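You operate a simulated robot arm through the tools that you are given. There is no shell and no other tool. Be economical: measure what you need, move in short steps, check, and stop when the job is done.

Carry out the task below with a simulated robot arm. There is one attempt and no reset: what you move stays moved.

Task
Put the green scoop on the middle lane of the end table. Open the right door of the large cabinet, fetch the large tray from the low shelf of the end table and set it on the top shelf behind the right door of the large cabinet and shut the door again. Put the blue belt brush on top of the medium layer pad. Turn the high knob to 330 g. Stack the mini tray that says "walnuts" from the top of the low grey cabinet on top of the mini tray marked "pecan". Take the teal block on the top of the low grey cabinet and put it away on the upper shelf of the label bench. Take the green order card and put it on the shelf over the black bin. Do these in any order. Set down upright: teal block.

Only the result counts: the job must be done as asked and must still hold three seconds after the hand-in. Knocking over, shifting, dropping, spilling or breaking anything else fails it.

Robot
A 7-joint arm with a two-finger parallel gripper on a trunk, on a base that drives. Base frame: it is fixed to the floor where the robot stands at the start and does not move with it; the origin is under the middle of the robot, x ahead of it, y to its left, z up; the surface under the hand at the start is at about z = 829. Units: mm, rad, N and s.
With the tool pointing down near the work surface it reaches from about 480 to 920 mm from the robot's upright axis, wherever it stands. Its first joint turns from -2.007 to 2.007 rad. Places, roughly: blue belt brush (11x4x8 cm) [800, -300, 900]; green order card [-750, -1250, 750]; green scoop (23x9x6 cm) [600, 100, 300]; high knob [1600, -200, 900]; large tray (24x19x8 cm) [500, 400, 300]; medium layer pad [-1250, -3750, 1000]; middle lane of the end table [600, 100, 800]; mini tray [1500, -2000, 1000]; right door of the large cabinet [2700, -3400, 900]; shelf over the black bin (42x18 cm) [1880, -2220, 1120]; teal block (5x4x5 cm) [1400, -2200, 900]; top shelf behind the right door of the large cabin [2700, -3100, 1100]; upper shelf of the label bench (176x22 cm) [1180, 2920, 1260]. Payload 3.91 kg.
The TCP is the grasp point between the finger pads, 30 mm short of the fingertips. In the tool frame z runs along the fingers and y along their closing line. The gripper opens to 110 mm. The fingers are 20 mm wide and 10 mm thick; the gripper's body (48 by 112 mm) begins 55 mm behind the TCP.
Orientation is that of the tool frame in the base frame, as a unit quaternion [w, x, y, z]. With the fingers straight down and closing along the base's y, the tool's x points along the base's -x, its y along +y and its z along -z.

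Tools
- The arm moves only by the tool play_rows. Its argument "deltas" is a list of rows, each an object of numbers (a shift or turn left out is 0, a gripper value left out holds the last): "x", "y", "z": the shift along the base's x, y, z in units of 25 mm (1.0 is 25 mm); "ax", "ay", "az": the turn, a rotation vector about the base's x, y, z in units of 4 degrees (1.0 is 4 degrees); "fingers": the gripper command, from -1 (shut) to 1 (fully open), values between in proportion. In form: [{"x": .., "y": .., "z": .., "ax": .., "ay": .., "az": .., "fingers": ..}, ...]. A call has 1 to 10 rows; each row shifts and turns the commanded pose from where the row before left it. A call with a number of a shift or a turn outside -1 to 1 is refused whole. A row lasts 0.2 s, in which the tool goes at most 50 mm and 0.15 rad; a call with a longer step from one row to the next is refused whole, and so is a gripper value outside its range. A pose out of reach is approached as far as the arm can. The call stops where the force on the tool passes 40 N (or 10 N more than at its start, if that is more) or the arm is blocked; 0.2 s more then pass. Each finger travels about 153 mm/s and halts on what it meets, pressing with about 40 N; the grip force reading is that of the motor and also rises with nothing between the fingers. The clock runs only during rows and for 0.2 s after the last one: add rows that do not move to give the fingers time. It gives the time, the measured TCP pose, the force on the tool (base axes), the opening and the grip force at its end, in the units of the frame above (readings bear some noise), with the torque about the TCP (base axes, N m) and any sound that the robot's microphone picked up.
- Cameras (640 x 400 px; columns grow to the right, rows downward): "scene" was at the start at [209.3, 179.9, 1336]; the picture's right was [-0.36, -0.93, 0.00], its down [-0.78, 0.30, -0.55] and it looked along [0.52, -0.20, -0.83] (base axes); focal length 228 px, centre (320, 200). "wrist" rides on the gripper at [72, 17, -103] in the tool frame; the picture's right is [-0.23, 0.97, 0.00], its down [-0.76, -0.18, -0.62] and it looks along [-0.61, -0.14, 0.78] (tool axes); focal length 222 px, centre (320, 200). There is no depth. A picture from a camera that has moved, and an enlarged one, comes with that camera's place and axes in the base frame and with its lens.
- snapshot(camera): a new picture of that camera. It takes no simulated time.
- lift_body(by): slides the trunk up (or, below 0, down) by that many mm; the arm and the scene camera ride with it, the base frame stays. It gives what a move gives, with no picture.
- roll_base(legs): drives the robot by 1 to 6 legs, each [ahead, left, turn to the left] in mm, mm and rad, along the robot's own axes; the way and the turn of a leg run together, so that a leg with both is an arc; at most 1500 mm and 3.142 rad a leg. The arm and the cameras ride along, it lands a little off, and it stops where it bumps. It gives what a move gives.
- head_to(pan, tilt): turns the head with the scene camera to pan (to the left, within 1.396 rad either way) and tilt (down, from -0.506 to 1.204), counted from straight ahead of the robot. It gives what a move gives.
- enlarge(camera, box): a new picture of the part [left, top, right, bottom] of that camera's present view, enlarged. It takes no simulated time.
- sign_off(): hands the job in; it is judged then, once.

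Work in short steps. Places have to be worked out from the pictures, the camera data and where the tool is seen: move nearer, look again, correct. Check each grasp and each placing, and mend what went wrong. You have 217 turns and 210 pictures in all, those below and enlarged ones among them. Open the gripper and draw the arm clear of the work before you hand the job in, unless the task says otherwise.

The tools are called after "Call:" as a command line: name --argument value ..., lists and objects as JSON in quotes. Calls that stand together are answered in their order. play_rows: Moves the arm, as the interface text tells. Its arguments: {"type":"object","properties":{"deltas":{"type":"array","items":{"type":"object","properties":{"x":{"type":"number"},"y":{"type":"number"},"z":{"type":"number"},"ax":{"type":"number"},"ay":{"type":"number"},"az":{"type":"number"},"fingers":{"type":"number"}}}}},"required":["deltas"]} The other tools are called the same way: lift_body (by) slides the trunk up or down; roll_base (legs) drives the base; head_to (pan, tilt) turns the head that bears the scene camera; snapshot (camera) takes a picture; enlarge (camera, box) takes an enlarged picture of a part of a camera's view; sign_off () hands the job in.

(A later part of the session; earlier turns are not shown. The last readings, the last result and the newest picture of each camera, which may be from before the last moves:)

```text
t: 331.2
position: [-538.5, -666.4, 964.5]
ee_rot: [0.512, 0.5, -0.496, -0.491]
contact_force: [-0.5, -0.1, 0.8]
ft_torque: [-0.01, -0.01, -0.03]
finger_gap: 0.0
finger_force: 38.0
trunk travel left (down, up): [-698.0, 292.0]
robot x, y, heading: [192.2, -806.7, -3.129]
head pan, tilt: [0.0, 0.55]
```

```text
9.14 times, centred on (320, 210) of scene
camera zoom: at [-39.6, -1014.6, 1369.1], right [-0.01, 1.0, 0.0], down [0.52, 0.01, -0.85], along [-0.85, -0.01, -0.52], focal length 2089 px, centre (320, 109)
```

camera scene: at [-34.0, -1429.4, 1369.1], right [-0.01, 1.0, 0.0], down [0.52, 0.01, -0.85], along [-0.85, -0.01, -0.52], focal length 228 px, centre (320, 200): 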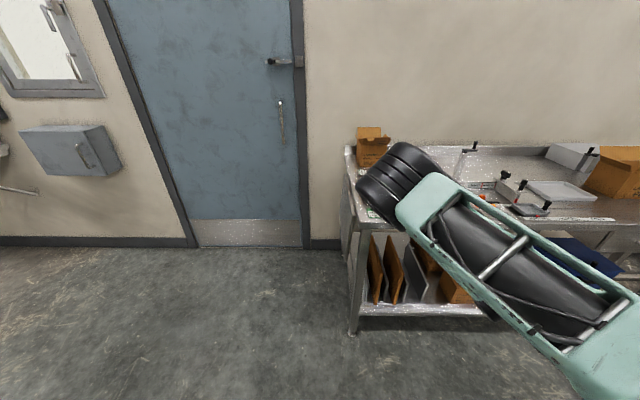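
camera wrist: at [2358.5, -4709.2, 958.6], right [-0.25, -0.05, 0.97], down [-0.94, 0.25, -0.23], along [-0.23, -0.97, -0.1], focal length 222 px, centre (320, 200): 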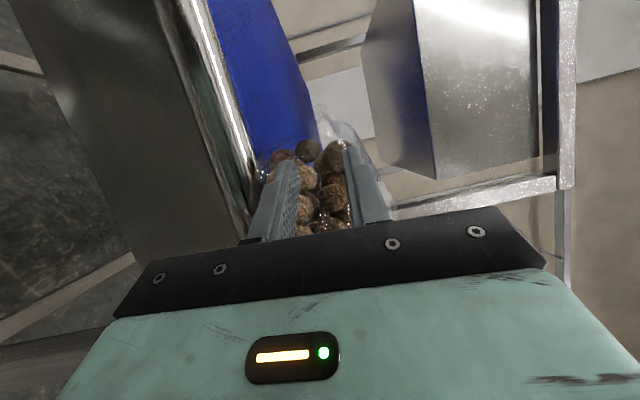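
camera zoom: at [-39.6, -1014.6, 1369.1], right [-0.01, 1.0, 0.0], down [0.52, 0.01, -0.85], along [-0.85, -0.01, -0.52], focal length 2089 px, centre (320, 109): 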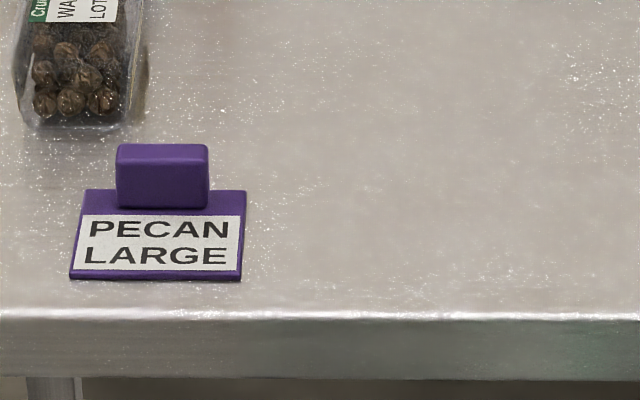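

Cards are small plates with a 39 mm grip block on top. I rotate the hand to point straight down (closing along y).

Call:
play_rows --deltas '[{"ax": 0.96, "ay": -0.96, "az": 0.96, "z": 0.5, "x": 0.4}, {"ax": 0.96, "ay": -0.96, "az": 0.96, "z": 0.5, "x": 0.4}, {"ax": 0.96, "ay": -0.96, "az": 0.96, "z": 0.5}, {"ax": 0.96, "ay": -0.96, "az": 0.96, "z": 0.5}, {"ax": 0.96, "ay": -0.96, "az": 0.96}, {"ax": 0.96, "ay": -0.96, "az": 0.96}, {"ax": 0.96, "ay": -0.96, "az": 0.96}, {"ax": 0.96, "ay": -0.96, "az": 0.96}, {"ax": 0.96, "ay": -0.96, "az": 0.96}]'

Call:
play_rows --deltas '[{"ax": 0.96, "ay": -0.96, "az": 0.96, "fingers": 0.3}, {"ax": 0.96, "ay": -0.96, "az": 0.96}, {"ax": 0.96, "ay": -0.96, "az": 0.96}, {"ax": 0.96, "ay": -0.96, "az": 0.96}, {"ax": 0.96, "ay": -0.96, "az": 0.96}, {"ax": 0.96, "ay": -0.96, "az": 0.96}, {"ax": 0.96, "ay": -0.96, "az": 0.96}, {"ax": 0.96, "ay": -0.96, "az": 0.96}, {"ax": 0.96, "ay": -0.96, "az": 0.96}]'

```text
t: 333.2
position: [-518.4, -666.3, 1013.2]
ee_rot: [0.299, 0.865, -0.291, -0.278]
contact_force: [0.3, -0.5, -0.7]
ft_torque: [0.0, 0.02, -0.03]
finger_gap: 0.1
finger_force: 38.0
trunk travel left (down, up): [-698.0, 292.0]
robot x, y, heading: [186.0, -807.4, -3.129]
head pan, tilt: [0.0, 0.55]
```

```text
t: 335.2
position: [-517.7, -665.9, 1013.8]
ee_rot: [0.005, 1.0, -0.01, 0.011]
contact_force: [0.6, 1.4, 0.5]
ft_torque: [0.0, 0.01, 0.01]
finger_gap: 71.6
finger_force: 0.0
trunk travel left (down, up): [-698.0, 292.0]
robot x, y, heading: [188.3, -808.9, -3.13]
head pan, tilt: [0.0, 0.55]
```

Hand points down. I drive so that it hovers above the green card's grip block and look with the wrist camera.

Call:
roll_base --legs '[[0, 556, 0], [225, 0, 0]]'

Call:
snapshot --camera "wrist"

```text
t: 339.7
position: [-736.7, -1224.1, 1013.3]
ee_rot: [0.006, 1.0, -0.008, 0.011]
contact_force: [0.0, -0.9, 0.2]
ft_torque: [0.02, 0.0, -0.02]
finger_gap: 71.2
finger_force: 0.1
trunk travel left (down, up): [-698.0, 292.0]
robot x, y, heading: [-31.1, -1364.2, -3.126]
head pan, tilt: [0.0, 0.55]
```

```text
48 pictures are left
camera wrist: at [-666.0, -1240.1, 1116.3], right [-0.24, -0.97, 0.01], down [-0.77, 0.2, 0.6], along [-0.59, 0.14, -0.8], focal length 222 px, centre (320, 200)
```

wrist: 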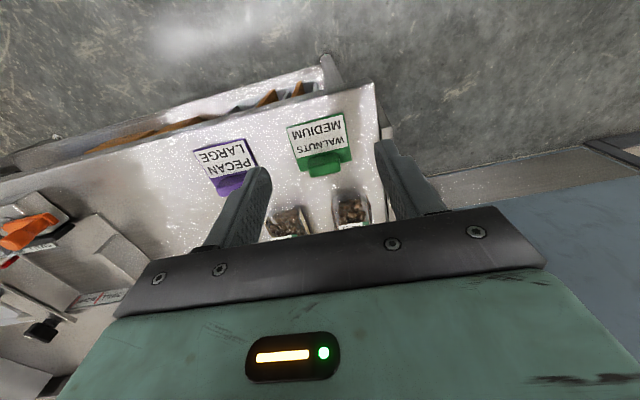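

Triangulated: grip block centre ≈(-789, -1217, 880). I move over it and descend to TCP z≈900.

Call:
play_rows --deltas '[{"x": -1, "y": 0.3}, {"x": -1.0}, {"x": -0.1, "z": -1}, {"z": -1}, {"z": -1}, {"z": -0.8}]'

Call:
snapshot --camera "wrist"

```text
t: 341.1
position: [-788.7, -1217.1, 918.5]
ee_rot: [0.006, 1.0, -0.009, 0.011]
contact_force: [-0.4, -0.9, 0.4]
ft_torque: [0.02, 0.01, 0.03]
finger_gap: 71.4
finger_force: 0.0
trunk travel left (down, up): [-698.0, 292.0]
robot x, y, heading: [-29.1, -1366.5, -3.127]
head pan, tilt: [0.0, 0.55]
```

```text
47 pictures are left
camera wrist: at [-717.9, -1232.3, 1021.5], right [-0.24, -0.97, 0.01], down [-0.77, 0.2, 0.6], along [-0.59, 0.14, -0.8], focal length 222 px, centre (320, 200)
```

wrist: 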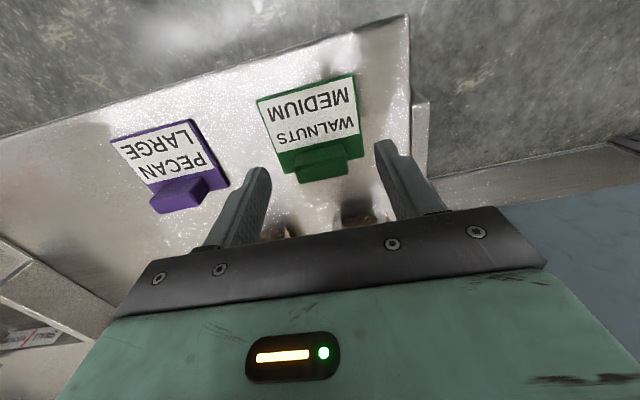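

Well centred. I descend 20 mm and close.

Call:
play_rows --deltas '[{"z": -0.5}, {"z": -0.3}, {"fingers": -1}, {"fingers": -1}, {}]'

Call:
play_rows --deltas '[{"z": 1}, {"z": 1}, {"z": 1}, {"z": 1}, {"z": 1}, {"z": 1}]'

Call:
snapshot --camera "wrist"

```text
t: 342.3
position: [-789.2, -1217.5, 898.8]
ee_rot: [0.006, 1.0, -0.008, 0.01]
contact_force: [-0.7, 0.0, 1.4]
ft_torque: [0.12, 0.01, -0.02]
finger_gap: 38.6
finger_force: 40.1
trunk travel left (down, up): [-698.0, 292.0]
robot x, y, heading: [-26.3, -1365.6, -3.123]
head pan, tilt: [0.0, 0.55]
```

```text
t: 343.7
position: [-789.7, -1218.6, 1047.8]
ee_rot: [0.006, 1.0, -0.007, 0.012]
contact_force: [0.5, -0.9, -0.2]
ft_torque: [-0.01, -0.02, 0.0]
finger_gap: 38.1
finger_force: 40.3
trunk travel left (down, up): [-698.0, 292.0]
robot x, y, heading: [-30.0, -1366.2, -3.128]
head pan, tilt: [0.0, 0.55]
```

```text
46 pictures are left
camera wrist: at [-719.2, -1233.3, 1150.9], right [-0.24, -0.97, 0.01], down [-0.77, 0.2, 0.6], along [-0.59, 0.14, -0.8], focal length 222 px, centre (320, 200)
```

wrist: 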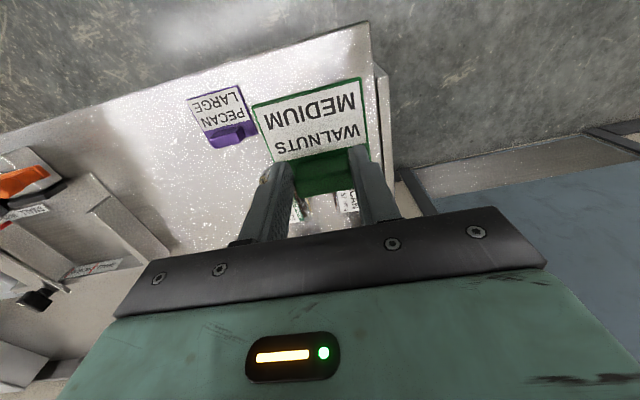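

Card is held. I drive to the shelf over the black bin: back off, turn to face −y, and travel along y≈-1150 with the hand raised.

Call:
lift_body --by 180

Call:
roll_base --legs '[[-250, 0, 0], [0, 0, 1.56], [-216, 800, 0], [0, 760, 0]]'

Call:
head_to --pan 0.0 --tilt 0.5

Call:
snapshot --camera "scene"

```text
t: 345.7
position: [-789.6, -1216.7, 1226.9]
ee_rot: [0.005, 1.0, -0.008, 0.012]
contact_force: [0.2, 0.8, -0.9]
ft_torque: [0.01, -0.01, 0.02]
finger_gap: 38.5
finger_force: 40.1
trunk travel left (down, up): [-878.0, 112.0]
robot x, y, heading: [-26.8, -1362.6, -3.131]
head pan, tilt: [0.0, 0.55]
```

```text
t: 359.1
position: [1630.1, -1908.7, 1227.2]
ee_rot: [-0.003, 0.72, 0.694, 0.011]
contact_force: [0.1, -0.2, -0.8]
ft_torque: [0.0, 0.01, 0.02]
finger_gap: 38.3
finger_force: 40.0
trunk travel left (down, up): [-878.0, 112.0]
robot x, y, heading: [1792.7, -1153.7, -1.578]
head pan, tilt: [0.0, 0.55]
```

```text
t: 359.7
position: [1630.9, -1909.1, 1227.5]
ee_rot: [-0.005, 0.72, 0.694, 0.011]
contact_force: [0.7, 0.0, -0.4]
ft_torque: [0.0, -0.01, 0.01]
finger_gap: 38.3
finger_force: 40.4
trunk travel left (down, up): [-878.0, 112.0]
robot x, y, heading: [1795.0, -1151.7, -1.583]
head pan, tilt: [0.0, 0.499]
```

```text
45 pictures are left
camera scene: at [1996.9, -1385.6, 1553.6], right [-1.0, 0.01, 0.0], down [0.0, 0.48, -0.88], along [-0.01, -0.88, -0.48], focal length 228 px, centre (320, 200)
```

scene: 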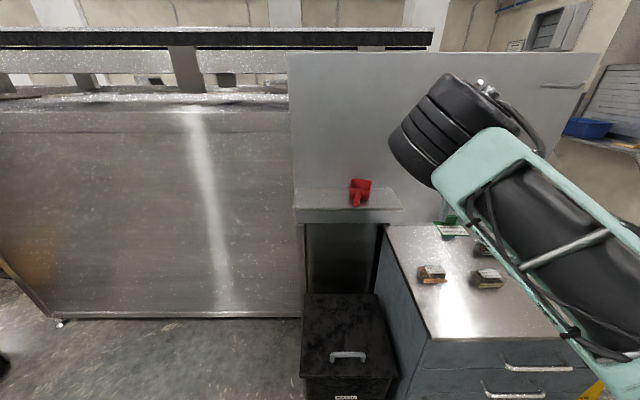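

Shelf: x 1675–2087, y −2292…−2118, z≈1120, red scoop at x≈1820. I'll put the card at x≈1985. Drive, then extend.

Call:
roll_base --legs '[[0, 354, 0], [215, 0, 0]]'

Call:
play_rows --deltas '[{"y": -1}, {"y": -1}, {"y": -1}, {"y": -0.8}, {"z": -1}, {"z": -0.6}]'

Call:
snapshot --camera "wrist"

```text
t: 363.3
position: [1988.2, -2125.3, 1226.9]
ee_rot: [-0.004, 0.719, 0.695, 0.011]
contact_force: [-1.1, 0.4, -0.3]
ft_torque: [-0.05, -0.02, 0.01]
finger_gap: 38.5
finger_force: 40.0
trunk travel left (down, up): [-878.0, 112.0]
robot x, y, heading: [2147.1, -1369.7, -1.577]
head pan, tilt: [0.0, 0.499]
```

```text
t: 364.7
position: [1987.4, -2219.7, 1186.9]
ee_rot: [-0.003, 0.719, 0.695, 0.012]
contact_force: [-0.3, -0.2, -0.6]
ft_torque: [-0.01, -0.01, 0.04]
finger_gap: 38.6
finger_force: 39.6
trunk travel left (down, up): [-878.0, 112.0]
robot x, y, heading: [2148.7, -1364.2, -1.576]
head pan, tilt: [0.0, 0.499]
```

```text
44 pictures are left
camera wrist: at [2006.0, -2148.5, 1291.2], right [0.97, -0.26, 0.01], down [-0.21, -0.77, 0.6], along [-0.15, -0.58, -0.8], focal length 222 px, centre (320, 200)
```

wrist: 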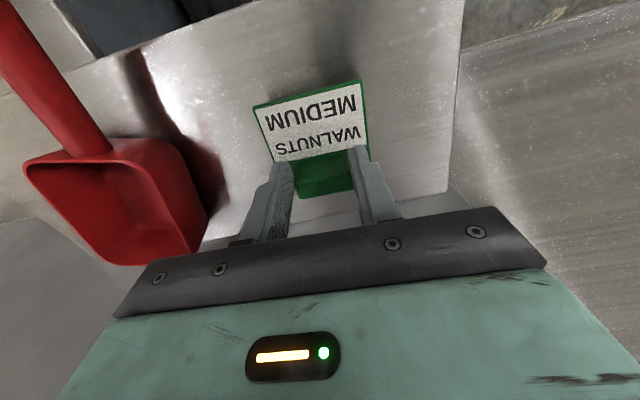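

Over the free part of the shelf. I lower to contact and release.

Call:
play_rows --deltas '[{"z": -0.6}, {"z": -0.3}, {"z": -0.2}, {"z": -0.2}, {"z": -0.2}]'

```text
t: 365.9
position: [1988.2, -2220.3, 1153.0]
ee_rot: [-0.001, 0.718, 0.696, 0.01]
contact_force: [1.0, -4.3, 36.8]
ft_torque: [-0.35, 0.26, 0.04]
finger_gap: 38.5
finger_force: 40.2
trunk travel left (down, up): [-878.0, 112.0]
robot x, y, heading: [2147.9, -1367.6, -1.577]
head pan, tilt: [0.0, 0.499]
```

Contact at z≈1153. I open a little and lift straight off, then check.

Call:
play_rows --deltas '[{"z": 0.1, "fingers": -0.1}, {"fingers": -0.1}, {"z": 1}, {"z": 1}, {"z": 1}]'

Call:
snapshot --camera "wrist"

```text
t: 367.1
position: [1987.8, -2218.9, 1227.3]
ee_rot: [-0.004, 0.718, 0.695, 0.012]
contact_force: [0.3, 0.7, 0.1]
ft_torque: [0.0, 0.01, -0.01]
finger_gap: 49.6
finger_force: 0.0
trunk travel left (down, up): [-878.0, 112.0]
robot x, y, heading: [2145.1, -1363.0, -1.578]
head pan, tilt: [0.0, 0.499]
```

```text
43 pictures are left
camera wrist: at [2006.6, -2148.5, 1331.1], right [0.97, -0.26, 0.01], down [-0.21, -0.77, 0.6], along [-0.15, -0.58, -0.8], focal length 222 px, centre (320, 200)
```

wrist: 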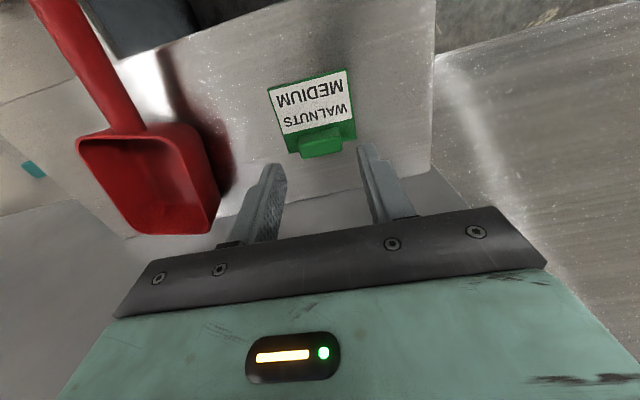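

Card stands on the shelf. Next the grey cabinet top: I move to hover over the mini trays and read the labels.

Call:
roll_base --legs '[[-190, 0, 0], [0, -460, 0]]'

Call:
snapshot --camera "wrist"

Call:
enlarge --camera "scene" --box '[280, 180, 460, 320]'

```text
t: 371.0
position: [1526.3, -2025.4, 1226.9]
ee_rot: [-0.003, 0.719, 0.695, 0.012]
contact_force: [0.2, 0.3, -0.6]
ft_torque: [0.02, 0.0, 0.04]
finger_gap: 49.5
finger_force: 0.0
trunk travel left (down, up): [-878.0, 112.0]
robot x, y, heading: [1686.0, -1173.4, -1.575]
head pan, tilt: [0.0, 0.499]
```

```text
42 pictures are left
camera wrist: at [1545.7, -1954.4, 1331.1], right [0.97, -0.26, 0.01], down [-0.21, -0.77, 0.6], along [-0.15, -0.58, -0.8], focal length 222 px, centre (320, 200)
```

wrist: 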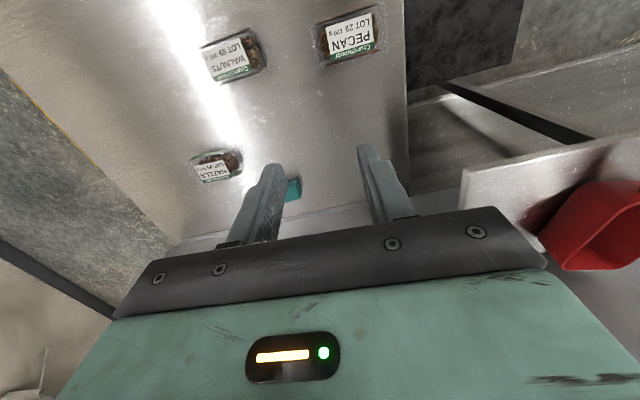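

```text
2.86 times, centred on (370, 250) of scene
camera zoom: at [1892.3, -1407.4, 1553.6], right [-1.0, 0.01, 0.0], down [0.0, 0.48, -0.88], along [-0.01, -0.88, -0.48], focal length 653 px, centre (177, 57)
```

zoom: 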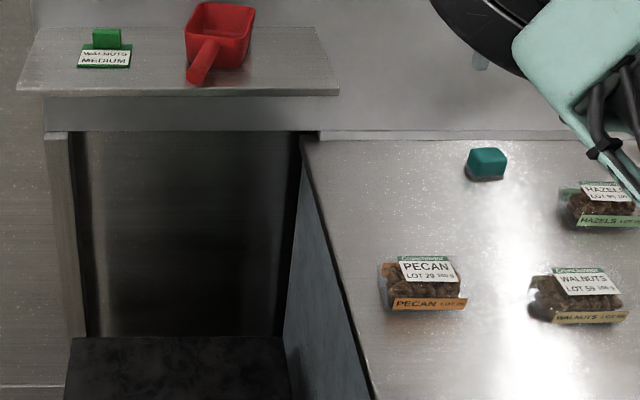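

PECAN ≈(1585,-1968), WALNUTS ≈(1414,-1945), teal ≈(1404,-2213). I turn the hand 90° (closing along y, the short side) and move above WALNUTS.

Call:
roll_base --legs '[[0, -112, 0]]'

Call:
play_rows --deltas '[{"az": 1, "y": 0.8, "fingers": 1}, {"az": 1, "y": 0.8}, {"az": 1, "y": 0.8}, {"az": 1, "y": 0.8}, {"az": 1}, {"az": 1}, {"az": 1}, {"az": 1}, {"az": 1}, {"az": 1}]'

Call:
play_rows --deltas '[{"az": 1}, {"az": 1}, {"az": 1}, {"az": 1}, {"az": 1}, {"az": 1}, {"az": 1}, {"az": 1}, {"az": 1}, {"az": 1}]'

Call:
play_rows --deltas '[{"az": 1, "z": -1}, {"az": 1, "z": -1}, {"z": -1}, {"z": -1}, {"z": -1}, {"z": -1}]'

Call:
snapshot --camera "wrist"

```text
t: 372.2
position: [1414.0, -2024.6, 1227.5]
ee_rot: [-0.004, 0.72, 0.694, 0.012]
contact_force: [-0.2, 0.1, -0.3]
ft_torque: [0.02, 0.01, 0.02]
finger_gap: 49.4
finger_force: 0.1
trunk travel left (down, up): [-878.0, 112.0]
robot x, y, heading: [1578.5, -1175.7, -1.575]
head pan, tilt: [0.0, 0.499]
```

```text
t: 374.4
position: [1413.1, -1944.5, 1227.8]
ee_rot: [-0.007, 0.439, 0.899, 0.01]
contact_force: [-0.3, -0.5, -0.2]
ft_torque: [0.0, 0.0, 0.01]
finger_gap: 110.1
finger_force: 0.1
trunk travel left (down, up): [-878.0, 112.0]
robot x, y, heading: [1575.0, -1173.5, -1.573]
head pan, tilt: [0.0, 0.499]
```

```text
t: 376.6
position: [1414.2, -1944.6, 1228.3]
ee_rot: [-0.011, 0.104, 0.994, 0.006]
contact_force: [-0.7, 0.3, 0.1]
ft_torque: [0.01, -0.01, 0.01]
finger_gap: 110.0
finger_force: 0.0
trunk travel left (down, up): [-878.0, 112.0]
robot x, y, heading: [1573.1, -1177.3, -1.573]
head pan, tilt: [0.0, 0.499]
```

```text
t: 378.0
position: [1414.5, -1945.7, 1075.7]
ee_rot: [-0.011, 0.036, 0.999, 0.006]
contact_force: [0.5, -0.4, 0.7]
ft_torque: [-0.03, 0.01, -0.01]
finger_gap: 110.1
finger_force: 0.1
trunk travel left (down, up): [-878.0, 112.0]
robot x, y, heading: [1573.9, -1171.4, -1.578]
head pan, tilt: [0.0, 0.499]
```

```text
40 pictures are left
camera wrist: at [1346.8, -1923.0, 1179.9], right [0.3, 0.96, 0.01], down [0.76, -0.24, 0.6], along [0.58, -0.17, -0.8], focal length 222 px, centre (320, 200)
```

wrist: 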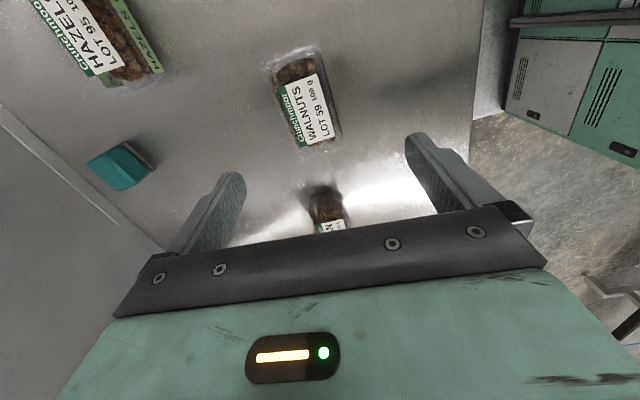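

WALNUTS centre ≈(1397,-1951), aligned with the fingers. I centre and descend.

Call:
play_rows --deltas '[{"x": -0.7, "y": -0.24, "z": -1}, {"z": -1}, {"z": -1}, {"z": -1}, {"z": -1}, {"z": -0.3}, {"z": -0.2}]'

Call:
snapshot --camera "wrist"

```text
t: 379.6
position: [1396.4, -1950.6, 939.9]
ee_rot: [-0.011, 0.036, 0.999, 0.006]
contact_force: [-0.3, 0.0, -0.2]
ft_torque: [0.02, 0.02, -0.03]
finger_gap: 110.1
finger_force: 0.0
trunk travel left (down, up): [-878.0, 112.0]
robot x, y, heading: [1576.7, -1172.2, -1.576]
head pan, tilt: [0.0, 0.499]
```

```text
39 pictures are left
camera wrist: at [1328.0, -1928.2, 1043.0], right [0.3, 0.96, 0.01], down [0.76, -0.24, 0.6], along [0.58, -0.17, -0.8], focal length 222 px, centre (320, 200)
```

wrist: 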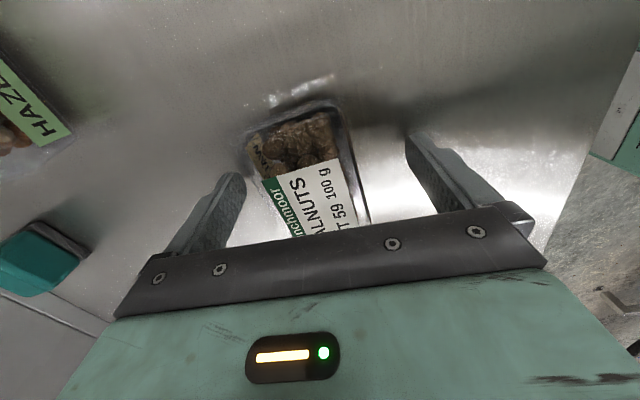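

Call:
play_rows --deltas '[{"fingers": -0.1}, {"fingers": -1}, {"fingers": -1}, {}]'

Call:
play_rows --deltas '[{"z": 0.6}, {"z": 1}, {"z": 1}, {"z": 1}, {"z": 1}]'

Call:
snapshot --camera "wrist"

```text
t: 380.6
position: [1395.6, -1950.3, 940.1]
ee_rot: [-0.01, 0.036, 0.999, 0.005]
contact_force: [0.0, -1.1, 0.3]
ft_torque: [-0.02, 0.02, 0.05]
finger_gap: 59.4
finger_force: 40.1
trunk travel left (down, up): [-878.0, 112.0]
robot x, y, heading: [1575.7, -1173.0, -1.574]
head pan, tilt: [0.0, 0.499]
```

```text
t: 381.8
position: [1396.7, -1949.4, 1054.0]
ee_rot: [-0.011, 0.035, 0.999, 0.006]
contact_force: [0.3, -0.2, -0.5]
ft_torque: [0.0, 0.04, -0.01]
finger_gap: 59.5
finger_force: 40.3
trunk travel left (down, up): [-878.0, 112.0]
robot x, y, heading: [1575.2, -1169.7, -1.578]
head pan, tilt: [0.0, 0.499]
```

```text
38 pictures are left
camera wrist: at [1328.6, -1927.6, 1159.0], right [0.3, 0.96, 0.01], down [0.76, -0.24, 0.6], along [0.58, -0.17, -0.8], focal length 222 px, centre (320, 200)
```

wrist: 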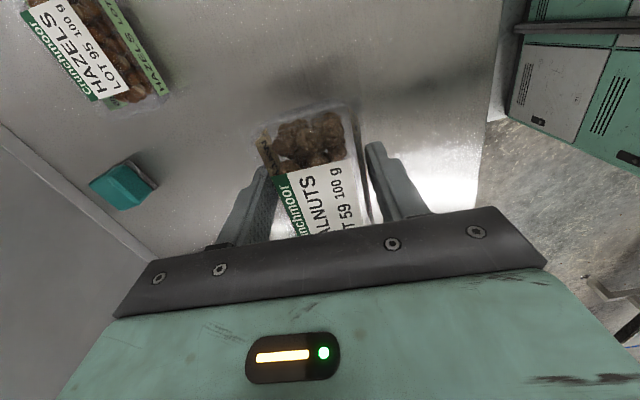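

WALNUTS tray is held. I move partway to PECAN and refine its position with the wrist camera.

Call:
roll_base --legs '[[0, 95, 0]]'

Call:
snapshot --camera "wrist"

```text
t: 382.9
position: [1492.2, -1951.0, 1055.9]
ee_rot: [-0.011, 0.035, 0.999, 0.006]
contact_force: [-0.2, 0.2, -1.5]
ft_torque: [0.01, 0.0, 0.01]
finger_gap: 59.2
finger_force: 40.4
trunk travel left (down, up): [-878.0, 112.0]
robot x, y, heading: [1670.8, -1172.7, -1.582]
head pan, tilt: [0.0, 0.499]
```

```text
37 pictures are left
camera wrist: at [1424.0, -1928.3, 1158.9], right [0.3, 0.96, 0.01], down [0.76, -0.24, 0.6], along [0.58, -0.17, -0.8], focal length 222 px, centre (320, 200)
```

wrist: 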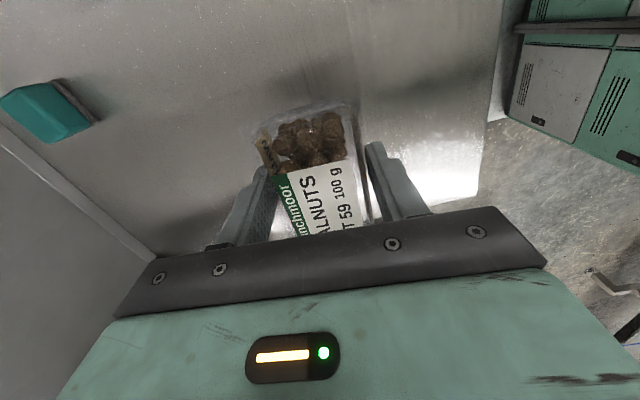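

The hand hides the view forward; I move over PECAN's estimated spot and judge with the scene camera.

Call:
roll_base --legs '[[0, 82, 0]]'

Call:
play_rows --deltas '[{"y": -0.7, "z": -0.8}]'

Call:
enlarge --camera "scene" --box '[340, 190, 480, 300]'

```text
t: 384.0
position: [1575.9, -1951.7, 1055.1]
ee_rot: [-0.011, 0.035, 0.999, 0.006]
contact_force: [0.1, -0.3, -1.0]
ft_torque: [-0.04, 0.0, 0.0]
finger_gap: 58.9
finger_force: 40.2
trunk travel left (down, up): [-878.0, 112.0]
robot x, y, heading: [1753.9, -1169.7, -1.576]
head pan, tilt: [0.0, 0.499]
```

```text
t: 384.4
position: [1575.5, -1968.5, 1036.1]
ee_rot: [-0.011, 0.035, 0.999, 0.006]
contact_force: [0.0, 0.8, -0.6]
ft_torque: [-0.04, 0.02, 0.0]
finger_gap: 59.2
finger_force: 40.3
trunk travel left (down, up): [-878.0, 112.0]
robot x, y, heading: [1754.1, -1170.9, -1.578]
head pan, tilt: [0.0, 0.499]
```

```text
3.64 times, centred on (410, 245) of scene
camera zoom: at [1959.1, -1407.5, 1553.7], right [-1.0, 0.01, 0.0], down [0.0, 0.48, -0.88], along [-0.01, -0.88, -0.48], focal length 831 px, centre (-7, 36)
```

zoom: 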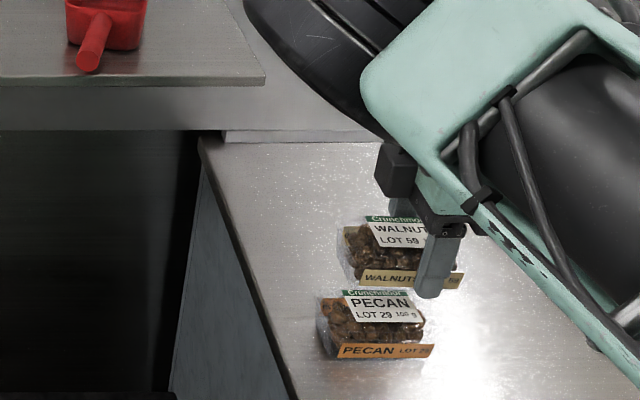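

Aligned within ~5 mm. I correct −4 mm in y and lower until contact.

Call:
play_rows --deltas '[{"y": -0.17, "x": 0.05}, {"z": -0.6}, {"z": -0.4}, {"z": -0.2}, {"z": -0.2}, {"z": -0.2}, {"z": -0.2}, {"z": -0.2}]'

```text
t: 386.2
position: [1576.9, -1972.7, 989.3]
ee_rot: [-0.011, 0.035, 0.999, 0.004]
contact_force: [0.7, 2.5, 25.0]
ft_torque: [0.1, -0.13, 0.15]
finger_gap: 59.3
finger_force: 40.0
trunk travel left (down, up): [-878.0, 112.0]
robot x, y, heading: [1751.2, -1173.9, -1.58]
head pan, tilt: [0.0, 0.499]
```

Contact at stack height (≈49 mm). I release and rise, then check.

Call:
play_rows --deltas '[{"z": 0.05, "fingers": 0.25}, {"fingers": 0.25}, {"z": 0.5}, {"z": 1}, {"z": 1}, {"z": 1}]'

Call:
enlarge --camera "scene" --box '[340, 190, 480, 300]'

```text
t: 387.6
position: [1577.1, -1972.9, 1074.7]
ee_rot: [-0.01, 0.035, 0.999, 0.005]
contact_force: [0.8, 0.3, 0.2]
ft_torque: [0.01, 0.01, -0.02]
finger_gap: 68.6
finger_force: 0.0
trunk travel left (down, up): [-878.0, 112.0]
robot x, y, heading: [1755.0, -1175.6, -1.582]
head pan, tilt: [0.0, 0.499]
```

```text
3.64 times, centred on (410, 245) of scene
camera zoom: at [1958.9, -1408.0, 1553.6], right [-1.0, 0.01, 0.0], down [0.0, 0.48, -0.88], along [-0.01, -0.88, -0.48], focal length 831 px, centre (-7, 36)
```

zoom: 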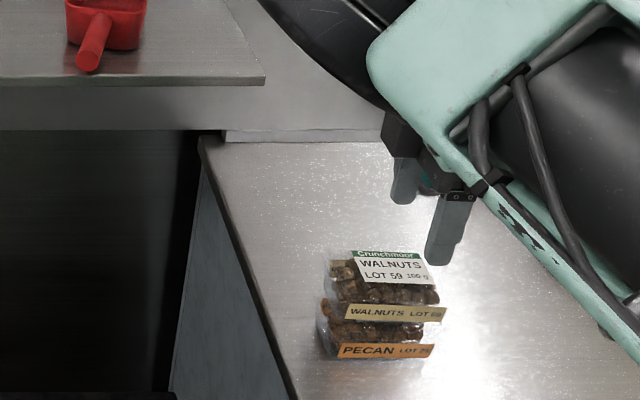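

Stacked well. Next the teal block at ≈(1403,-2206): I move over it.

Call:
roll_base --legs '[[0, -174, 0], [200, 0, 0]]'

Call:
play_rows --deltas '[{"y": -1, "fingers": 1}, {"y": -0.3}, {}]'

Call:
snapshot --camera "wrist"

```text
t: 390.2
position: [1401.1, -2170.0, 1075.7]
ee_rot: [-0.012, 0.035, 0.999, 0.006]
contact_force: [-0.5, 0.4, 0.7]
ft_torque: [0.02, 0.01, 0.0]
finger_gap: 68.7
finger_force: 0.1
trunk travel left (down, up): [-878.0, 112.0]
robot x, y, heading: [1578.6, -1372.5, -1.573]
head pan, tilt: [0.0, 0.499]
```

```text
t: 391.1
position: [1402.3, -2203.6, 1075.0]
ee_rot: [-0.011, 0.035, 0.999, 0.005]
contact_force: [-0.1, 0.7, -0.7]
ft_torque: [-0.03, -0.01, -0.02]
finger_gap: 109.9
finger_force: 0.1
trunk travel left (down, up): [-878.0, 112.0]
robot x, y, heading: [1577.1, -1372.6, -1.576]
head pan, tilt: [0.0, 0.499]
```

```text
34 pictures are left
camera wrist: at [1333.6, -2181.0, 1178.1], right [0.29, 0.96, 0.01], down [0.76, -0.24, 0.6], along [0.58, -0.17, -0.8], focal length 222 px, centre (320, 200)
```

wrist: 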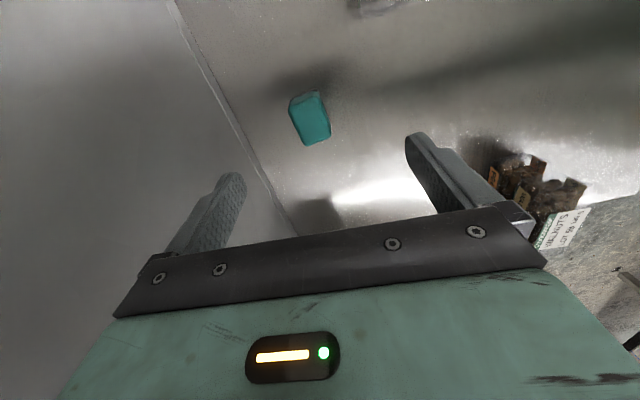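

Call:
play_rows --deltas '[{"x": 0.08, "y": -0.2, "z": -1, "fingers": 0.5}, {"z": -1}, {"z": -1}, {"z": -1}, {"z": -1}, {"z": -0.45}, {"fingers": -1}, {"fingers": -1}, {}]'

Call:
play_rows --deltas '[{"z": 1}, {"z": 1}, {"z": 1}, {"z": 1}, {"z": 1}, {"z": 1}]'

Call:
snapshot --camera "wrist"

```text
t: 393.1
position: [1402.9, -2208.7, 937.6]
ee_rot: [-0.01, 0.035, 0.999, 0.005]
contact_force: [0.3, -0.8, 1.1]
ft_torque: [-0.04, 0.03, 0.02]
finger_gap: 35.8
finger_force: 39.7
trunk travel left (down, up): [-878.0, 112.0]
robot x, y, heading: [1576.7, -1370.7, -1.579]
head pan, tilt: [0.0, 0.499]
```

```text
t: 394.4
position: [1403.1, -2209.1, 1089.1]
ee_rot: [-0.011, 0.035, 0.999, 0.007]
contact_force: [-0.1, 0.4, -1.3]
ft_torque: [0.03, 0.02, 0.02]
finger_gap: 35.6
finger_force: 40.1
trunk travel left (down, up): [-878.0, 112.0]
robot x, y, heading: [1577.3, -1374.4, -1.574]
head pan, tilt: [0.0, 0.499]
```

```text
33 pictures are left
camera wrist: at [1335.8, -2185.8, 1192.1], right [0.29, 0.96, 0.01], down [0.76, -0.24, 0.6], along [0.58, -0.17, -0.8], focal length 222 px, centre (320, 200)
```

wrist: 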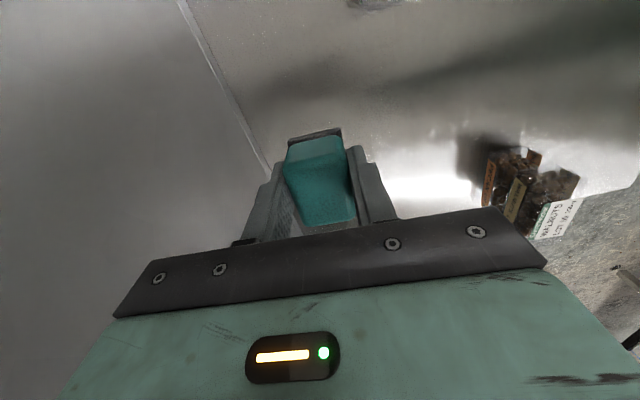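

Teal block is held. I drive through the aisle toward the label bench.

Call:
roll_base --legs '[[-250, 0, 0], [0, -875, 0], [0, -875, 0], [-1350, 0, 0], [-1350, 0, 0], [0, 0, 3.14]]'

Call:
head_to --pan -0.6 --tilt 0.3

Call:
snapshot --camera "scene"

```text
t: 424.8
position: [-12.8, 2420.1, 1088.2]
ee_rot: [0.006, 0.999, -0.039, 0.011]
contact_force: [0.0, 0.3, -1.9]
ft_torque: [0.02, 0.01, 0.03]
finger_gap: 35.4
finger_force: 39.8
trunk travel left (down, up): [-878.0, 112.0]
robot x, y, heading: [-191.4, 1585.9, 1.556]
head pan, tilt: [0.0, 0.499]
```

```text
t: 425.8
position: [-12.0, 2419.8, 1088.2]
ee_rot: [0.005, 0.999, -0.038, 0.011]
contact_force: [0.0, -0.2, -1.1]
ft_torque: [0.0, 0.01, 0.0]
finger_gap: 35.4
finger_force: 39.6
trunk travel left (down, up): [-878.0, 112.0]
robot x, y, heading: [-194.1, 1588.1, 1.56]
head pan, tilt: [-0.6, 0.3]
```

```text
32 pictures are left
camera scene: at [-341.0, 1806.7, 1572.0], right [0.82, -0.58, 0.0], down [-0.17, -0.24, -0.96], along [0.55, 0.78, -0.3], focal length 228 px, centre (320, 200)
```

scene: 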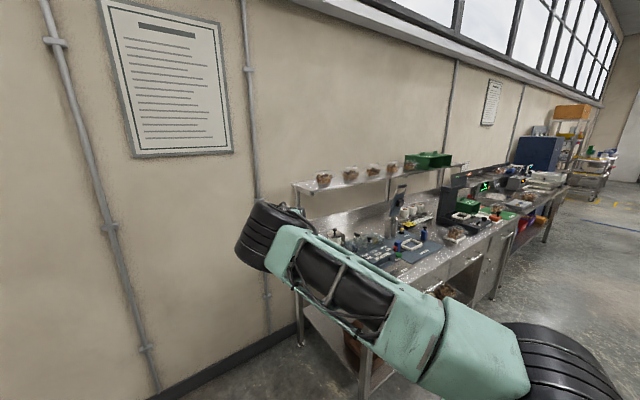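

I see the upper shelf with four small trays and a green box; gaps in between. I raise the hand and drive in front of the shelf.

Call:
lift_body --by 110

Call:
play_rows --deltas '[{"z": 1}, {"z": 1}, {"z": 1}, {"z": 1}, {"z": 1}, {"z": 1}, {"z": 1}]'

Call:
roll_base --legs '[[0, -809, 0], [300, 0, 0]]'

Call:
head_to --pan -0.2 --tilt 0.5

Call:
snapshot --camera "scene"

```text
t: 427.2
position: [-10.6, 2421.0, 1198.9]
ee_rot: [0.007, 0.999, -0.038, 0.011]
contact_force: [0.3, -0.1, -1.5]
ft_torque: [0.0, 0.0, 0.0]
finger_gap: 35.5
finger_force: 40.0
trunk travel left (down, up): [-988.0, 2.0]
robot x, y, heading: [-191.2, 1588.3, 1.555]
head pan, tilt: [-0.6, 0.3]
```

```text
t: 428.8
position: [-12.4, 2419.9, 1373.0]
ee_rot: [0.005, 0.999, -0.039, 0.01]
contact_force: [-0.2, -0.1, -0.8]
ft_torque: [0.0, -0.02, -0.01]
finger_gap: 35.8
finger_force: 39.8
trunk travel left (down, up): [-988.0, 2.0]
robot x, y, heading: [-194.7, 1585.7, 1.558]
head pan, tilt: [-0.6, 0.3]
```

```text
t: 434.8
position: [805.7, 2708.7, 1373.8]
ee_rot: [0.006, 0.999, -0.038, 0.011]
contact_force: [0.1, 0.0, -1.4]
ft_torque: [0.03, -0.04, 0.01]
finger_gap: 35.5
finger_force: 39.7
trunk travel left (down, up): [-988.0, 2.0]
robot x, y, heading: [624.6, 1876.4, 1.556]
head pan, tilt: [-0.6, 0.3]
```

```text
t: 435.6
position: [806.5, 2710.7, 1373.8]
ee_rot: [0.005, 0.999, -0.039, 0.01]
contact_force: [-0.8, 0.2, -1.9]
ft_torque: [0.0, 0.02, 0.01]
finger_gap: 35.5
finger_force: 40.4
trunk travel left (down, up): [-988.0, 2.0]
robot x, y, heading: [624.5, 1873.2, 1.558]
head pan, tilt: [-0.201, 0.499]
```

```text
31 pictures are left
camera scene: at [442.6, 2108.7, 1663.7], right [0.98, -0.21, 0.0], down [-0.1, -0.47, -0.88], along [0.19, 0.86, -0.48], focal length 228 px, centre (320, 200)
```

scene: 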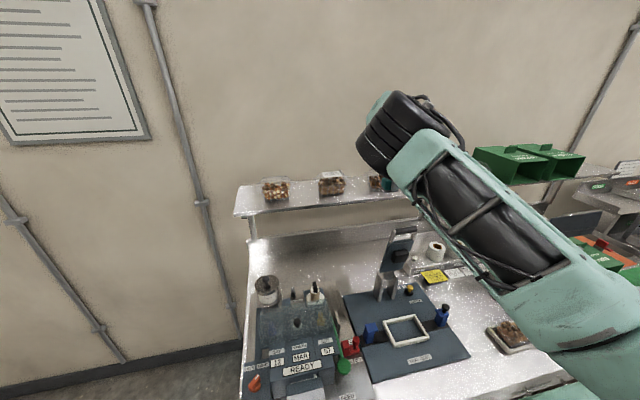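

Trays at x≈440, 661, 853 on the shelf; I choose the gap at x≈550, y≈2885.

Call:
roll_base --legs '[[0, 256, 0], [172, 0, 0]]'

Call:
snapshot --camera "wrist"

```text
t: 438.4
position: [550.0, 2844.1, 1372.2]
ee_rot: [0.005, 0.999, -0.035, 0.012]
contact_force: [0.0, -1.0, -1.4]
ft_torque: [0.01, -0.04, 0.0]
finger_gap: 35.5
finger_force: 39.8
trunk travel left (down, up): [-988.0, 2.0]
robot x, y, heading: [375.9, 2004.2, 1.569]
head pan, tilt: [-0.201, 0.499]
stopped in leg 2: the robot was blocked; the commanded pose is now the measured one
```

```text
30 pictures are left
camera wrist: at [619.7, 2824.6, 1475.8], right [-0.3, -0.96, 0.01], down [-0.76, 0.24, 0.6], along [-0.58, 0.17, -0.8], focal length 222 px, centre (320, 200)
```

wrist: 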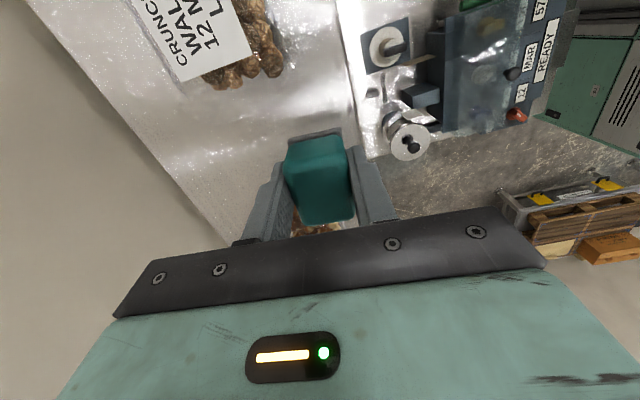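

The chassis touched the bench front; I ease back 10 mm and extend the arm 50 mm over the shelf, then lower.

Call:
roll_base --legs '[[-12, 0, 0]]'

Call:
play_rows --deltas '[{"y": 0.8}, {"y": 0.8}, {"y": 0.6}, {"z": -1}, {"z": -0.8}, {"z": -0.3}, {"z": -0.3}, {"z": -0.2}, {"z": -0.2}, {"z": -0.2}]'

Call:
play_rows --deltas '[{"z": -0.2}, {"z": -0.2}, {"z": -0.2}, {"z": -0.2}]'

```text
t: 439.2
position: [550.3, 2831.7, 1372.8]
ee_rot: [0.005, 0.999, -0.036, 0.011]
contact_force: [-1.3, -0.6, -1.4]
ft_torque: [0.01, -0.01, 0.02]
finger_gap: 35.7
finger_force: 39.7
trunk travel left (down, up): [-988.0, 2.0]
robot x, y, heading: [377.4, 1996.8, 1.565]
head pan, tilt: [-0.201, 0.499]
```

```text
t: 441.4
position: [550.3, 2886.6, 1297.0]
ee_rot: [0.006, 0.999, -0.035, 0.011]
contact_force: [0.2, 0.0, -1.2]
ft_torque: [0.01, -0.02, 0.03]
finger_gap: 35.4
finger_force: 39.2
trunk travel left (down, up): [-988.0, 2.0]
robot x, y, heading: [374.4, 1995.4, 1.562]
head pan, tilt: [-0.201, 0.499]
```

```text
t: 442.2
position: [549.6, 2887.4, 1292.8]
ee_rot: [-0.001, 0.999, -0.035, 0.012]
contact_force: [0.2, 1.1, 15.1]
ft_torque: [-0.18, 0.24, -0.02]
finger_gap: 35.5
finger_force: 40.0
trunk travel left (down, up): [-988.0, 2.0]
robot x, y, heading: [375.2, 1998.7, 1.567]
head pan, tilt: [-0.201, 0.499]
stopped in row 3: the force on the tool passed its limit at 46 N (the readings are from after the stop); the commanded pose is now the measured one
```

Contact. I release and lift, then check.

Call:
play_rows --deltas '[{"z": 0.08, "fingers": -0.1}, {"fingers": -0.1}, {"z": 0.6}, {"z": 1}, {"z": 1}]'

Call:
snapshot --camera "wrist"

```text
t: 443.4
position: [550.3, 2886.8, 1358.1]
ee_rot: [0.001, 0.999, -0.035, 0.012]
contact_force: [-0.6, 0.4, -0.8]
ft_torque: [-0.03, 0.02, 0.01]
finger_gap: 49.4
finger_force: 0.2
trunk travel left (down, up): [-988.0, 2.0]
robot x, y, heading: [372.8, 1993.5, 1.562]
head pan, tilt: [-0.201, 0.499]
```

```text
29 pictures are left
camera wrist: at [619.4, 2868.1, 1461.0], right [-0.29, -0.96, 0.0], down [-0.76, 0.23, 0.6], along [-0.58, 0.18, -0.8], focal length 222 px, centre (320, 200)
```

wrist: 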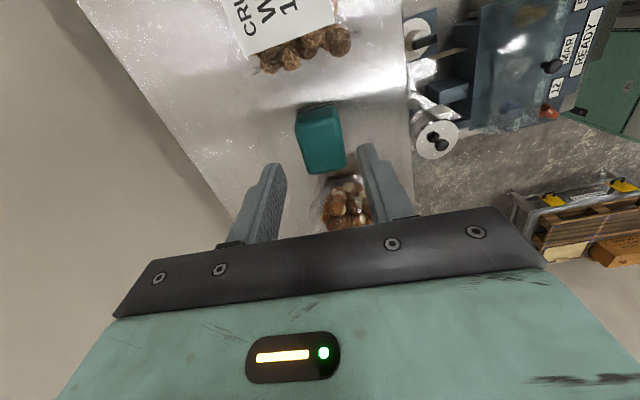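

Teal block stands upright on the shelf. Next the knob and the brush: I drive back through the aisle to the right side of the line (around (1450,-1100)), facing +y.

Call:
roll_base --legs '[[-493, 545, 0], [-1300, 0, 0], [-1300, 0, 0], [0, -810, 0], [0, -810, 0]]'

Call:
head_to --pan 0.1 --tilt 0.7

Call:
snapshot --camera "scene"

```text
t: 467.5
position: [1602.0, -192.1, 1357.4]
ee_rot: [0.002, 1.0, -0.024, 0.012]
contact_force: [0.3, -0.5, -0.6]
ft_torque: [0.02, 0.03, 0.0]
finger_gap: 49.5
finger_force: 0.1
trunk travel left (down, up): [-988.0, 2.0]
robot x, y, heading: [1447.1, -1088.8, 1.586]
head pan, tilt: [-0.201, 0.499]
```

```text
t: 468.3
position: [1603.2, -192.0, 1357.9]
ee_rot: [0.001, 1.0, -0.024, 0.013]
contact_force: [-0.4, -0.3, -1.3]
ft_torque: [-0.01, 0.0, -0.02]
finger_gap: 49.7
finger_force: 0.1
trunk travel left (down, up): [-988.0, 2.0]
robot x, y, heading: [1444.4, -1087.3, 1.588]
head pan, tilt: [0.099, 0.7]
```

```text
28 pictures are left
camera scene: at [1230.7, -864.5, 1646.0], right [0.99, 0.12, 0.0], down [0.07, -0.64, -0.77], along [-0.09, 0.76, -0.64], focal length 228 px, centre (320, 200)
```

scene: 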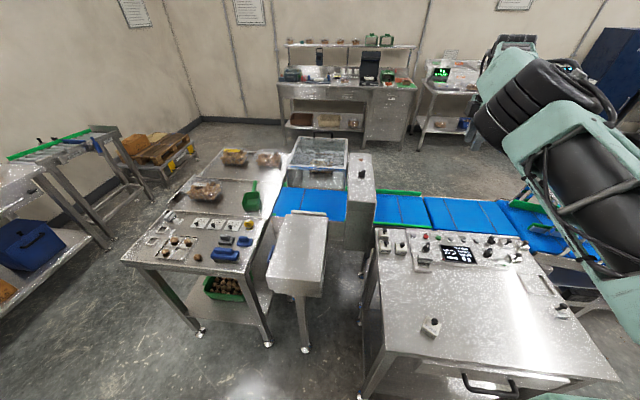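

Call:
enlarge --camera "scene" --box '[365, 215, 545, 340]'

```text
3.20 times, centred on (455, 278) of scene
camera zoom: at [1230.7, -864.5, 1646.0], right [0.99, 0.12, 0.0], down [0.07, -0.64, -0.77], along [-0.09, 0.76, -0.64], focal length 731 px, centre (-112, -48)
```

zoom: 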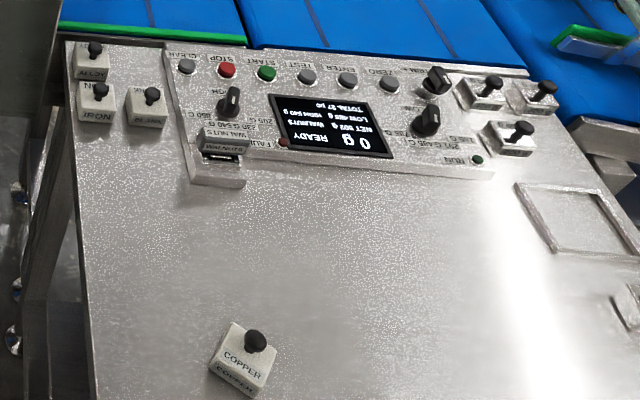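

The left knob at ≈(1587,-238) is "HIGH" (display shows LOW 485, HIGH 540). I bring the hand above it to read its scale.

Call:
lift_body --by -300

Call:
play_rows --deltas '[{"y": -1, "x": -0.3}, {"y": -0.8, "x": -0.3}]'

Call:
enlarge --camera "wrist" --box '[200, 40, 460, 220]'

```text
t: 471.3
position: [1601.9, -191.2, 1057.9]
ee_rot: [0.001, 1.0, -0.024, 0.013]
contact_force: [0.1, 0.4, -0.1]
ft_torque: [0.01, -0.02, -0.03]
finger_gap: 49.7
finger_force: 0.0
trunk travel left (down, up): [-688.0, 302.0]
robot x, y, heading: [1446.5, -1089.4, 1.581]
head pan, tilt: [0.099, 0.7]
```

```text
t: 471.9
position: [1586.9, -235.6, 1057.2]
ee_rot: [0.001, 1.0, -0.023, 0.012]
contact_force: [0.1, 0.2, -0.3]
ft_torque: [0.0, 0.0, -0.05]
finger_gap: 49.3
finger_force: 0.1
trunk travel left (down, up): [-688.0, 302.0]
robot x, y, heading: [1443.1, -1083.1, 1.586]
head pan, tilt: [0.099, 0.7]
```

```text
2.22 times, centred on (330, 130) of wrist
camera zoom: at [1657.8, -254.1, 1160.6], right [-0.27, -0.96, 0.0], down [-0.77, 0.22, 0.6], along [-0.58, 0.17, -0.8], focal length 494 px, centre (298, 356)
```

zoom: 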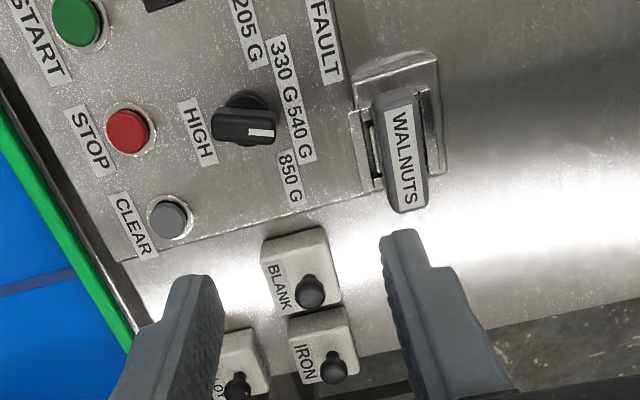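

Pointer is at 540 G; 330 G lies ~52° counter-clockwise (from above). Knob centre ≈(1615,-215). I rotate the hand −115° so the fingers match the bar knob, and move above it.

Call:
play_rows --deltas '[{"az": -1, "x": 0.6, "y": 0.4}, {"az": -1, "x": 0.6, "y": 0.4}, {"az": -1}, {"az": -1}, {"az": -1}, {"az": -1}, {"az": -1}, {"az": -1}, {"az": -1}, {"az": -1}]'

Call:
play_rows --deltas '[{"az": -1}, {"az": -1}, {"az": -1}, {"az": -1}, {"az": -1}, {"az": -1}, {"az": -1}, {"az": -1}, {"az": -1}, {"az": -1}]'

Call:
play_rows --deltas '[{"az": -1}, {"az": -1}, {"az": -1}, {"az": -1}, {"az": -1}, {"az": -1}, {"az": -1}, {"az": -1}, {"az": -0.8, "z": -1}, {"z": -1}]'

Call:
enlarge --camera "wrist" --box '[200, 40, 460, 220]'

```text
t: 474.1
position: [1617.4, -215.5, 1057.6]
ee_rot: [0.005, 0.931, -0.365, 0.01]
contact_force: [-0.2, -0.1, 0.1]
ft_torque: [-0.01, -0.03, 0.01]
finger_gap: 49.7
finger_force: 0.2
trunk travel left (down, up): [-688.0, 302.0]
robot x, y, heading: [1447.4, -1088.0, 1.584]
head pan, tilt: [0.099, 0.7]
```

```text
t: 476.3
position: [1618.1, -216.1, 1056.2]
ee_rot: [0.009, 0.75, -0.661, 0.008]
contact_force: [0.1, 0.1, -0.1]
ft_torque: [0.01, 0.04, 0.03]
finger_gap: 49.8
finger_force: 0.0
trunk travel left (down, up): [-688.0, 302.0]
robot x, y, heading: [1446.4, -1086.3, 1.586]
head pan, tilt: [0.099, 0.7]
```

```text
t: 478.5
position: [1616.9, -216.4, 1007.1]
ee_rot: [-0.011, -0.515, 0.857, -0.005]
contact_force: [-0.6, -1.0, -0.1]
ft_torque: [-0.01, -0.01, 0.0]
finger_gap: 49.3
finger_force: 0.0
trunk travel left (down, up): [-688.0, 302.0]
robot x, y, heading: [1446.8, -1086.1, 1.589]
head pan, tilt: [0.099, 0.7]
```

```text
2.22 times, centred on (330, 130) of wrist
camera zoom: at [1570.5, -268.2, 1111.3], right [-0.75, 0.66, 0.0], down [0.52, 0.6, 0.6], along [0.4, 0.45, -0.8], focal length 494 px, centre (298, 356)
```

zoom: 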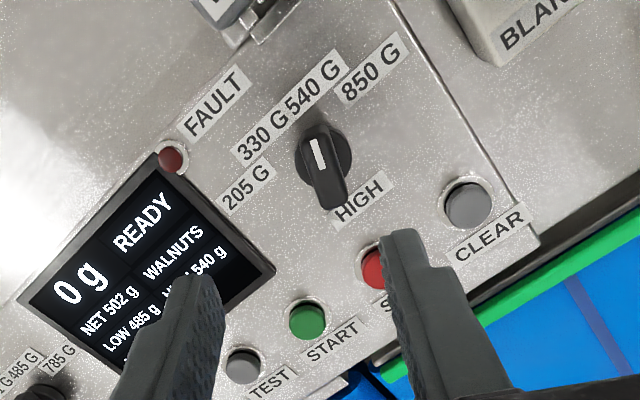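

Triangulated: knob at (1609,-208), top z≈875, panel ≈850; fingers are aligned with the bar. I centre, narrow to 36 mm, descend and grip.

Call:
play_rows --deltas '[{"x": -0.32, "y": 0.34, "fingers": -0.35}, {"z": -1}, {"z": -1}, {"z": -1}, {"z": -1}, {"z": -0.4}]'

Call:
snapshot --camera "wrist"

```text
t: 479.8
position: [1617.5, -213.1, 922.4]
ee_rot: [-0.005, -0.517, 0.856, 0.0]
contact_force: [-1.0, -4.5, 22.0]
ft_torque: [0.25, 0.32, 0.07]
finger_gap: 35.0
finger_force: 0.0
out of reach, approached as far as the arm can: row 1
trunk travel left (down, up): [-688.0, 302.0]
robot x, y, heading: [1446.0, -1084.7, 1.582]
head pan, tilt: [0.099, 0.7]
stopped in row 6: the force on the tool passed its limit at 58 N (the readings are from after the stop); the commanded pose is now the measured one
```

```text
24 pictures are left
camera wrist: at [1571.2, -267.4, 1023.8], right [-0.76, 0.65, 0.0], down [0.52, 0.59, 0.61], along [0.4, 0.47, -0.79], focal length 222 px, centre (320, 200)
```

wrist: 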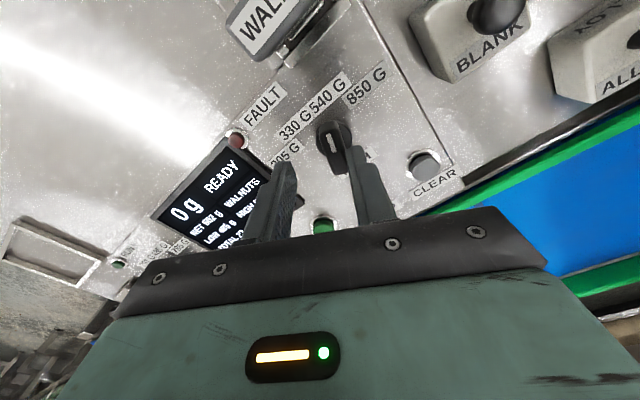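

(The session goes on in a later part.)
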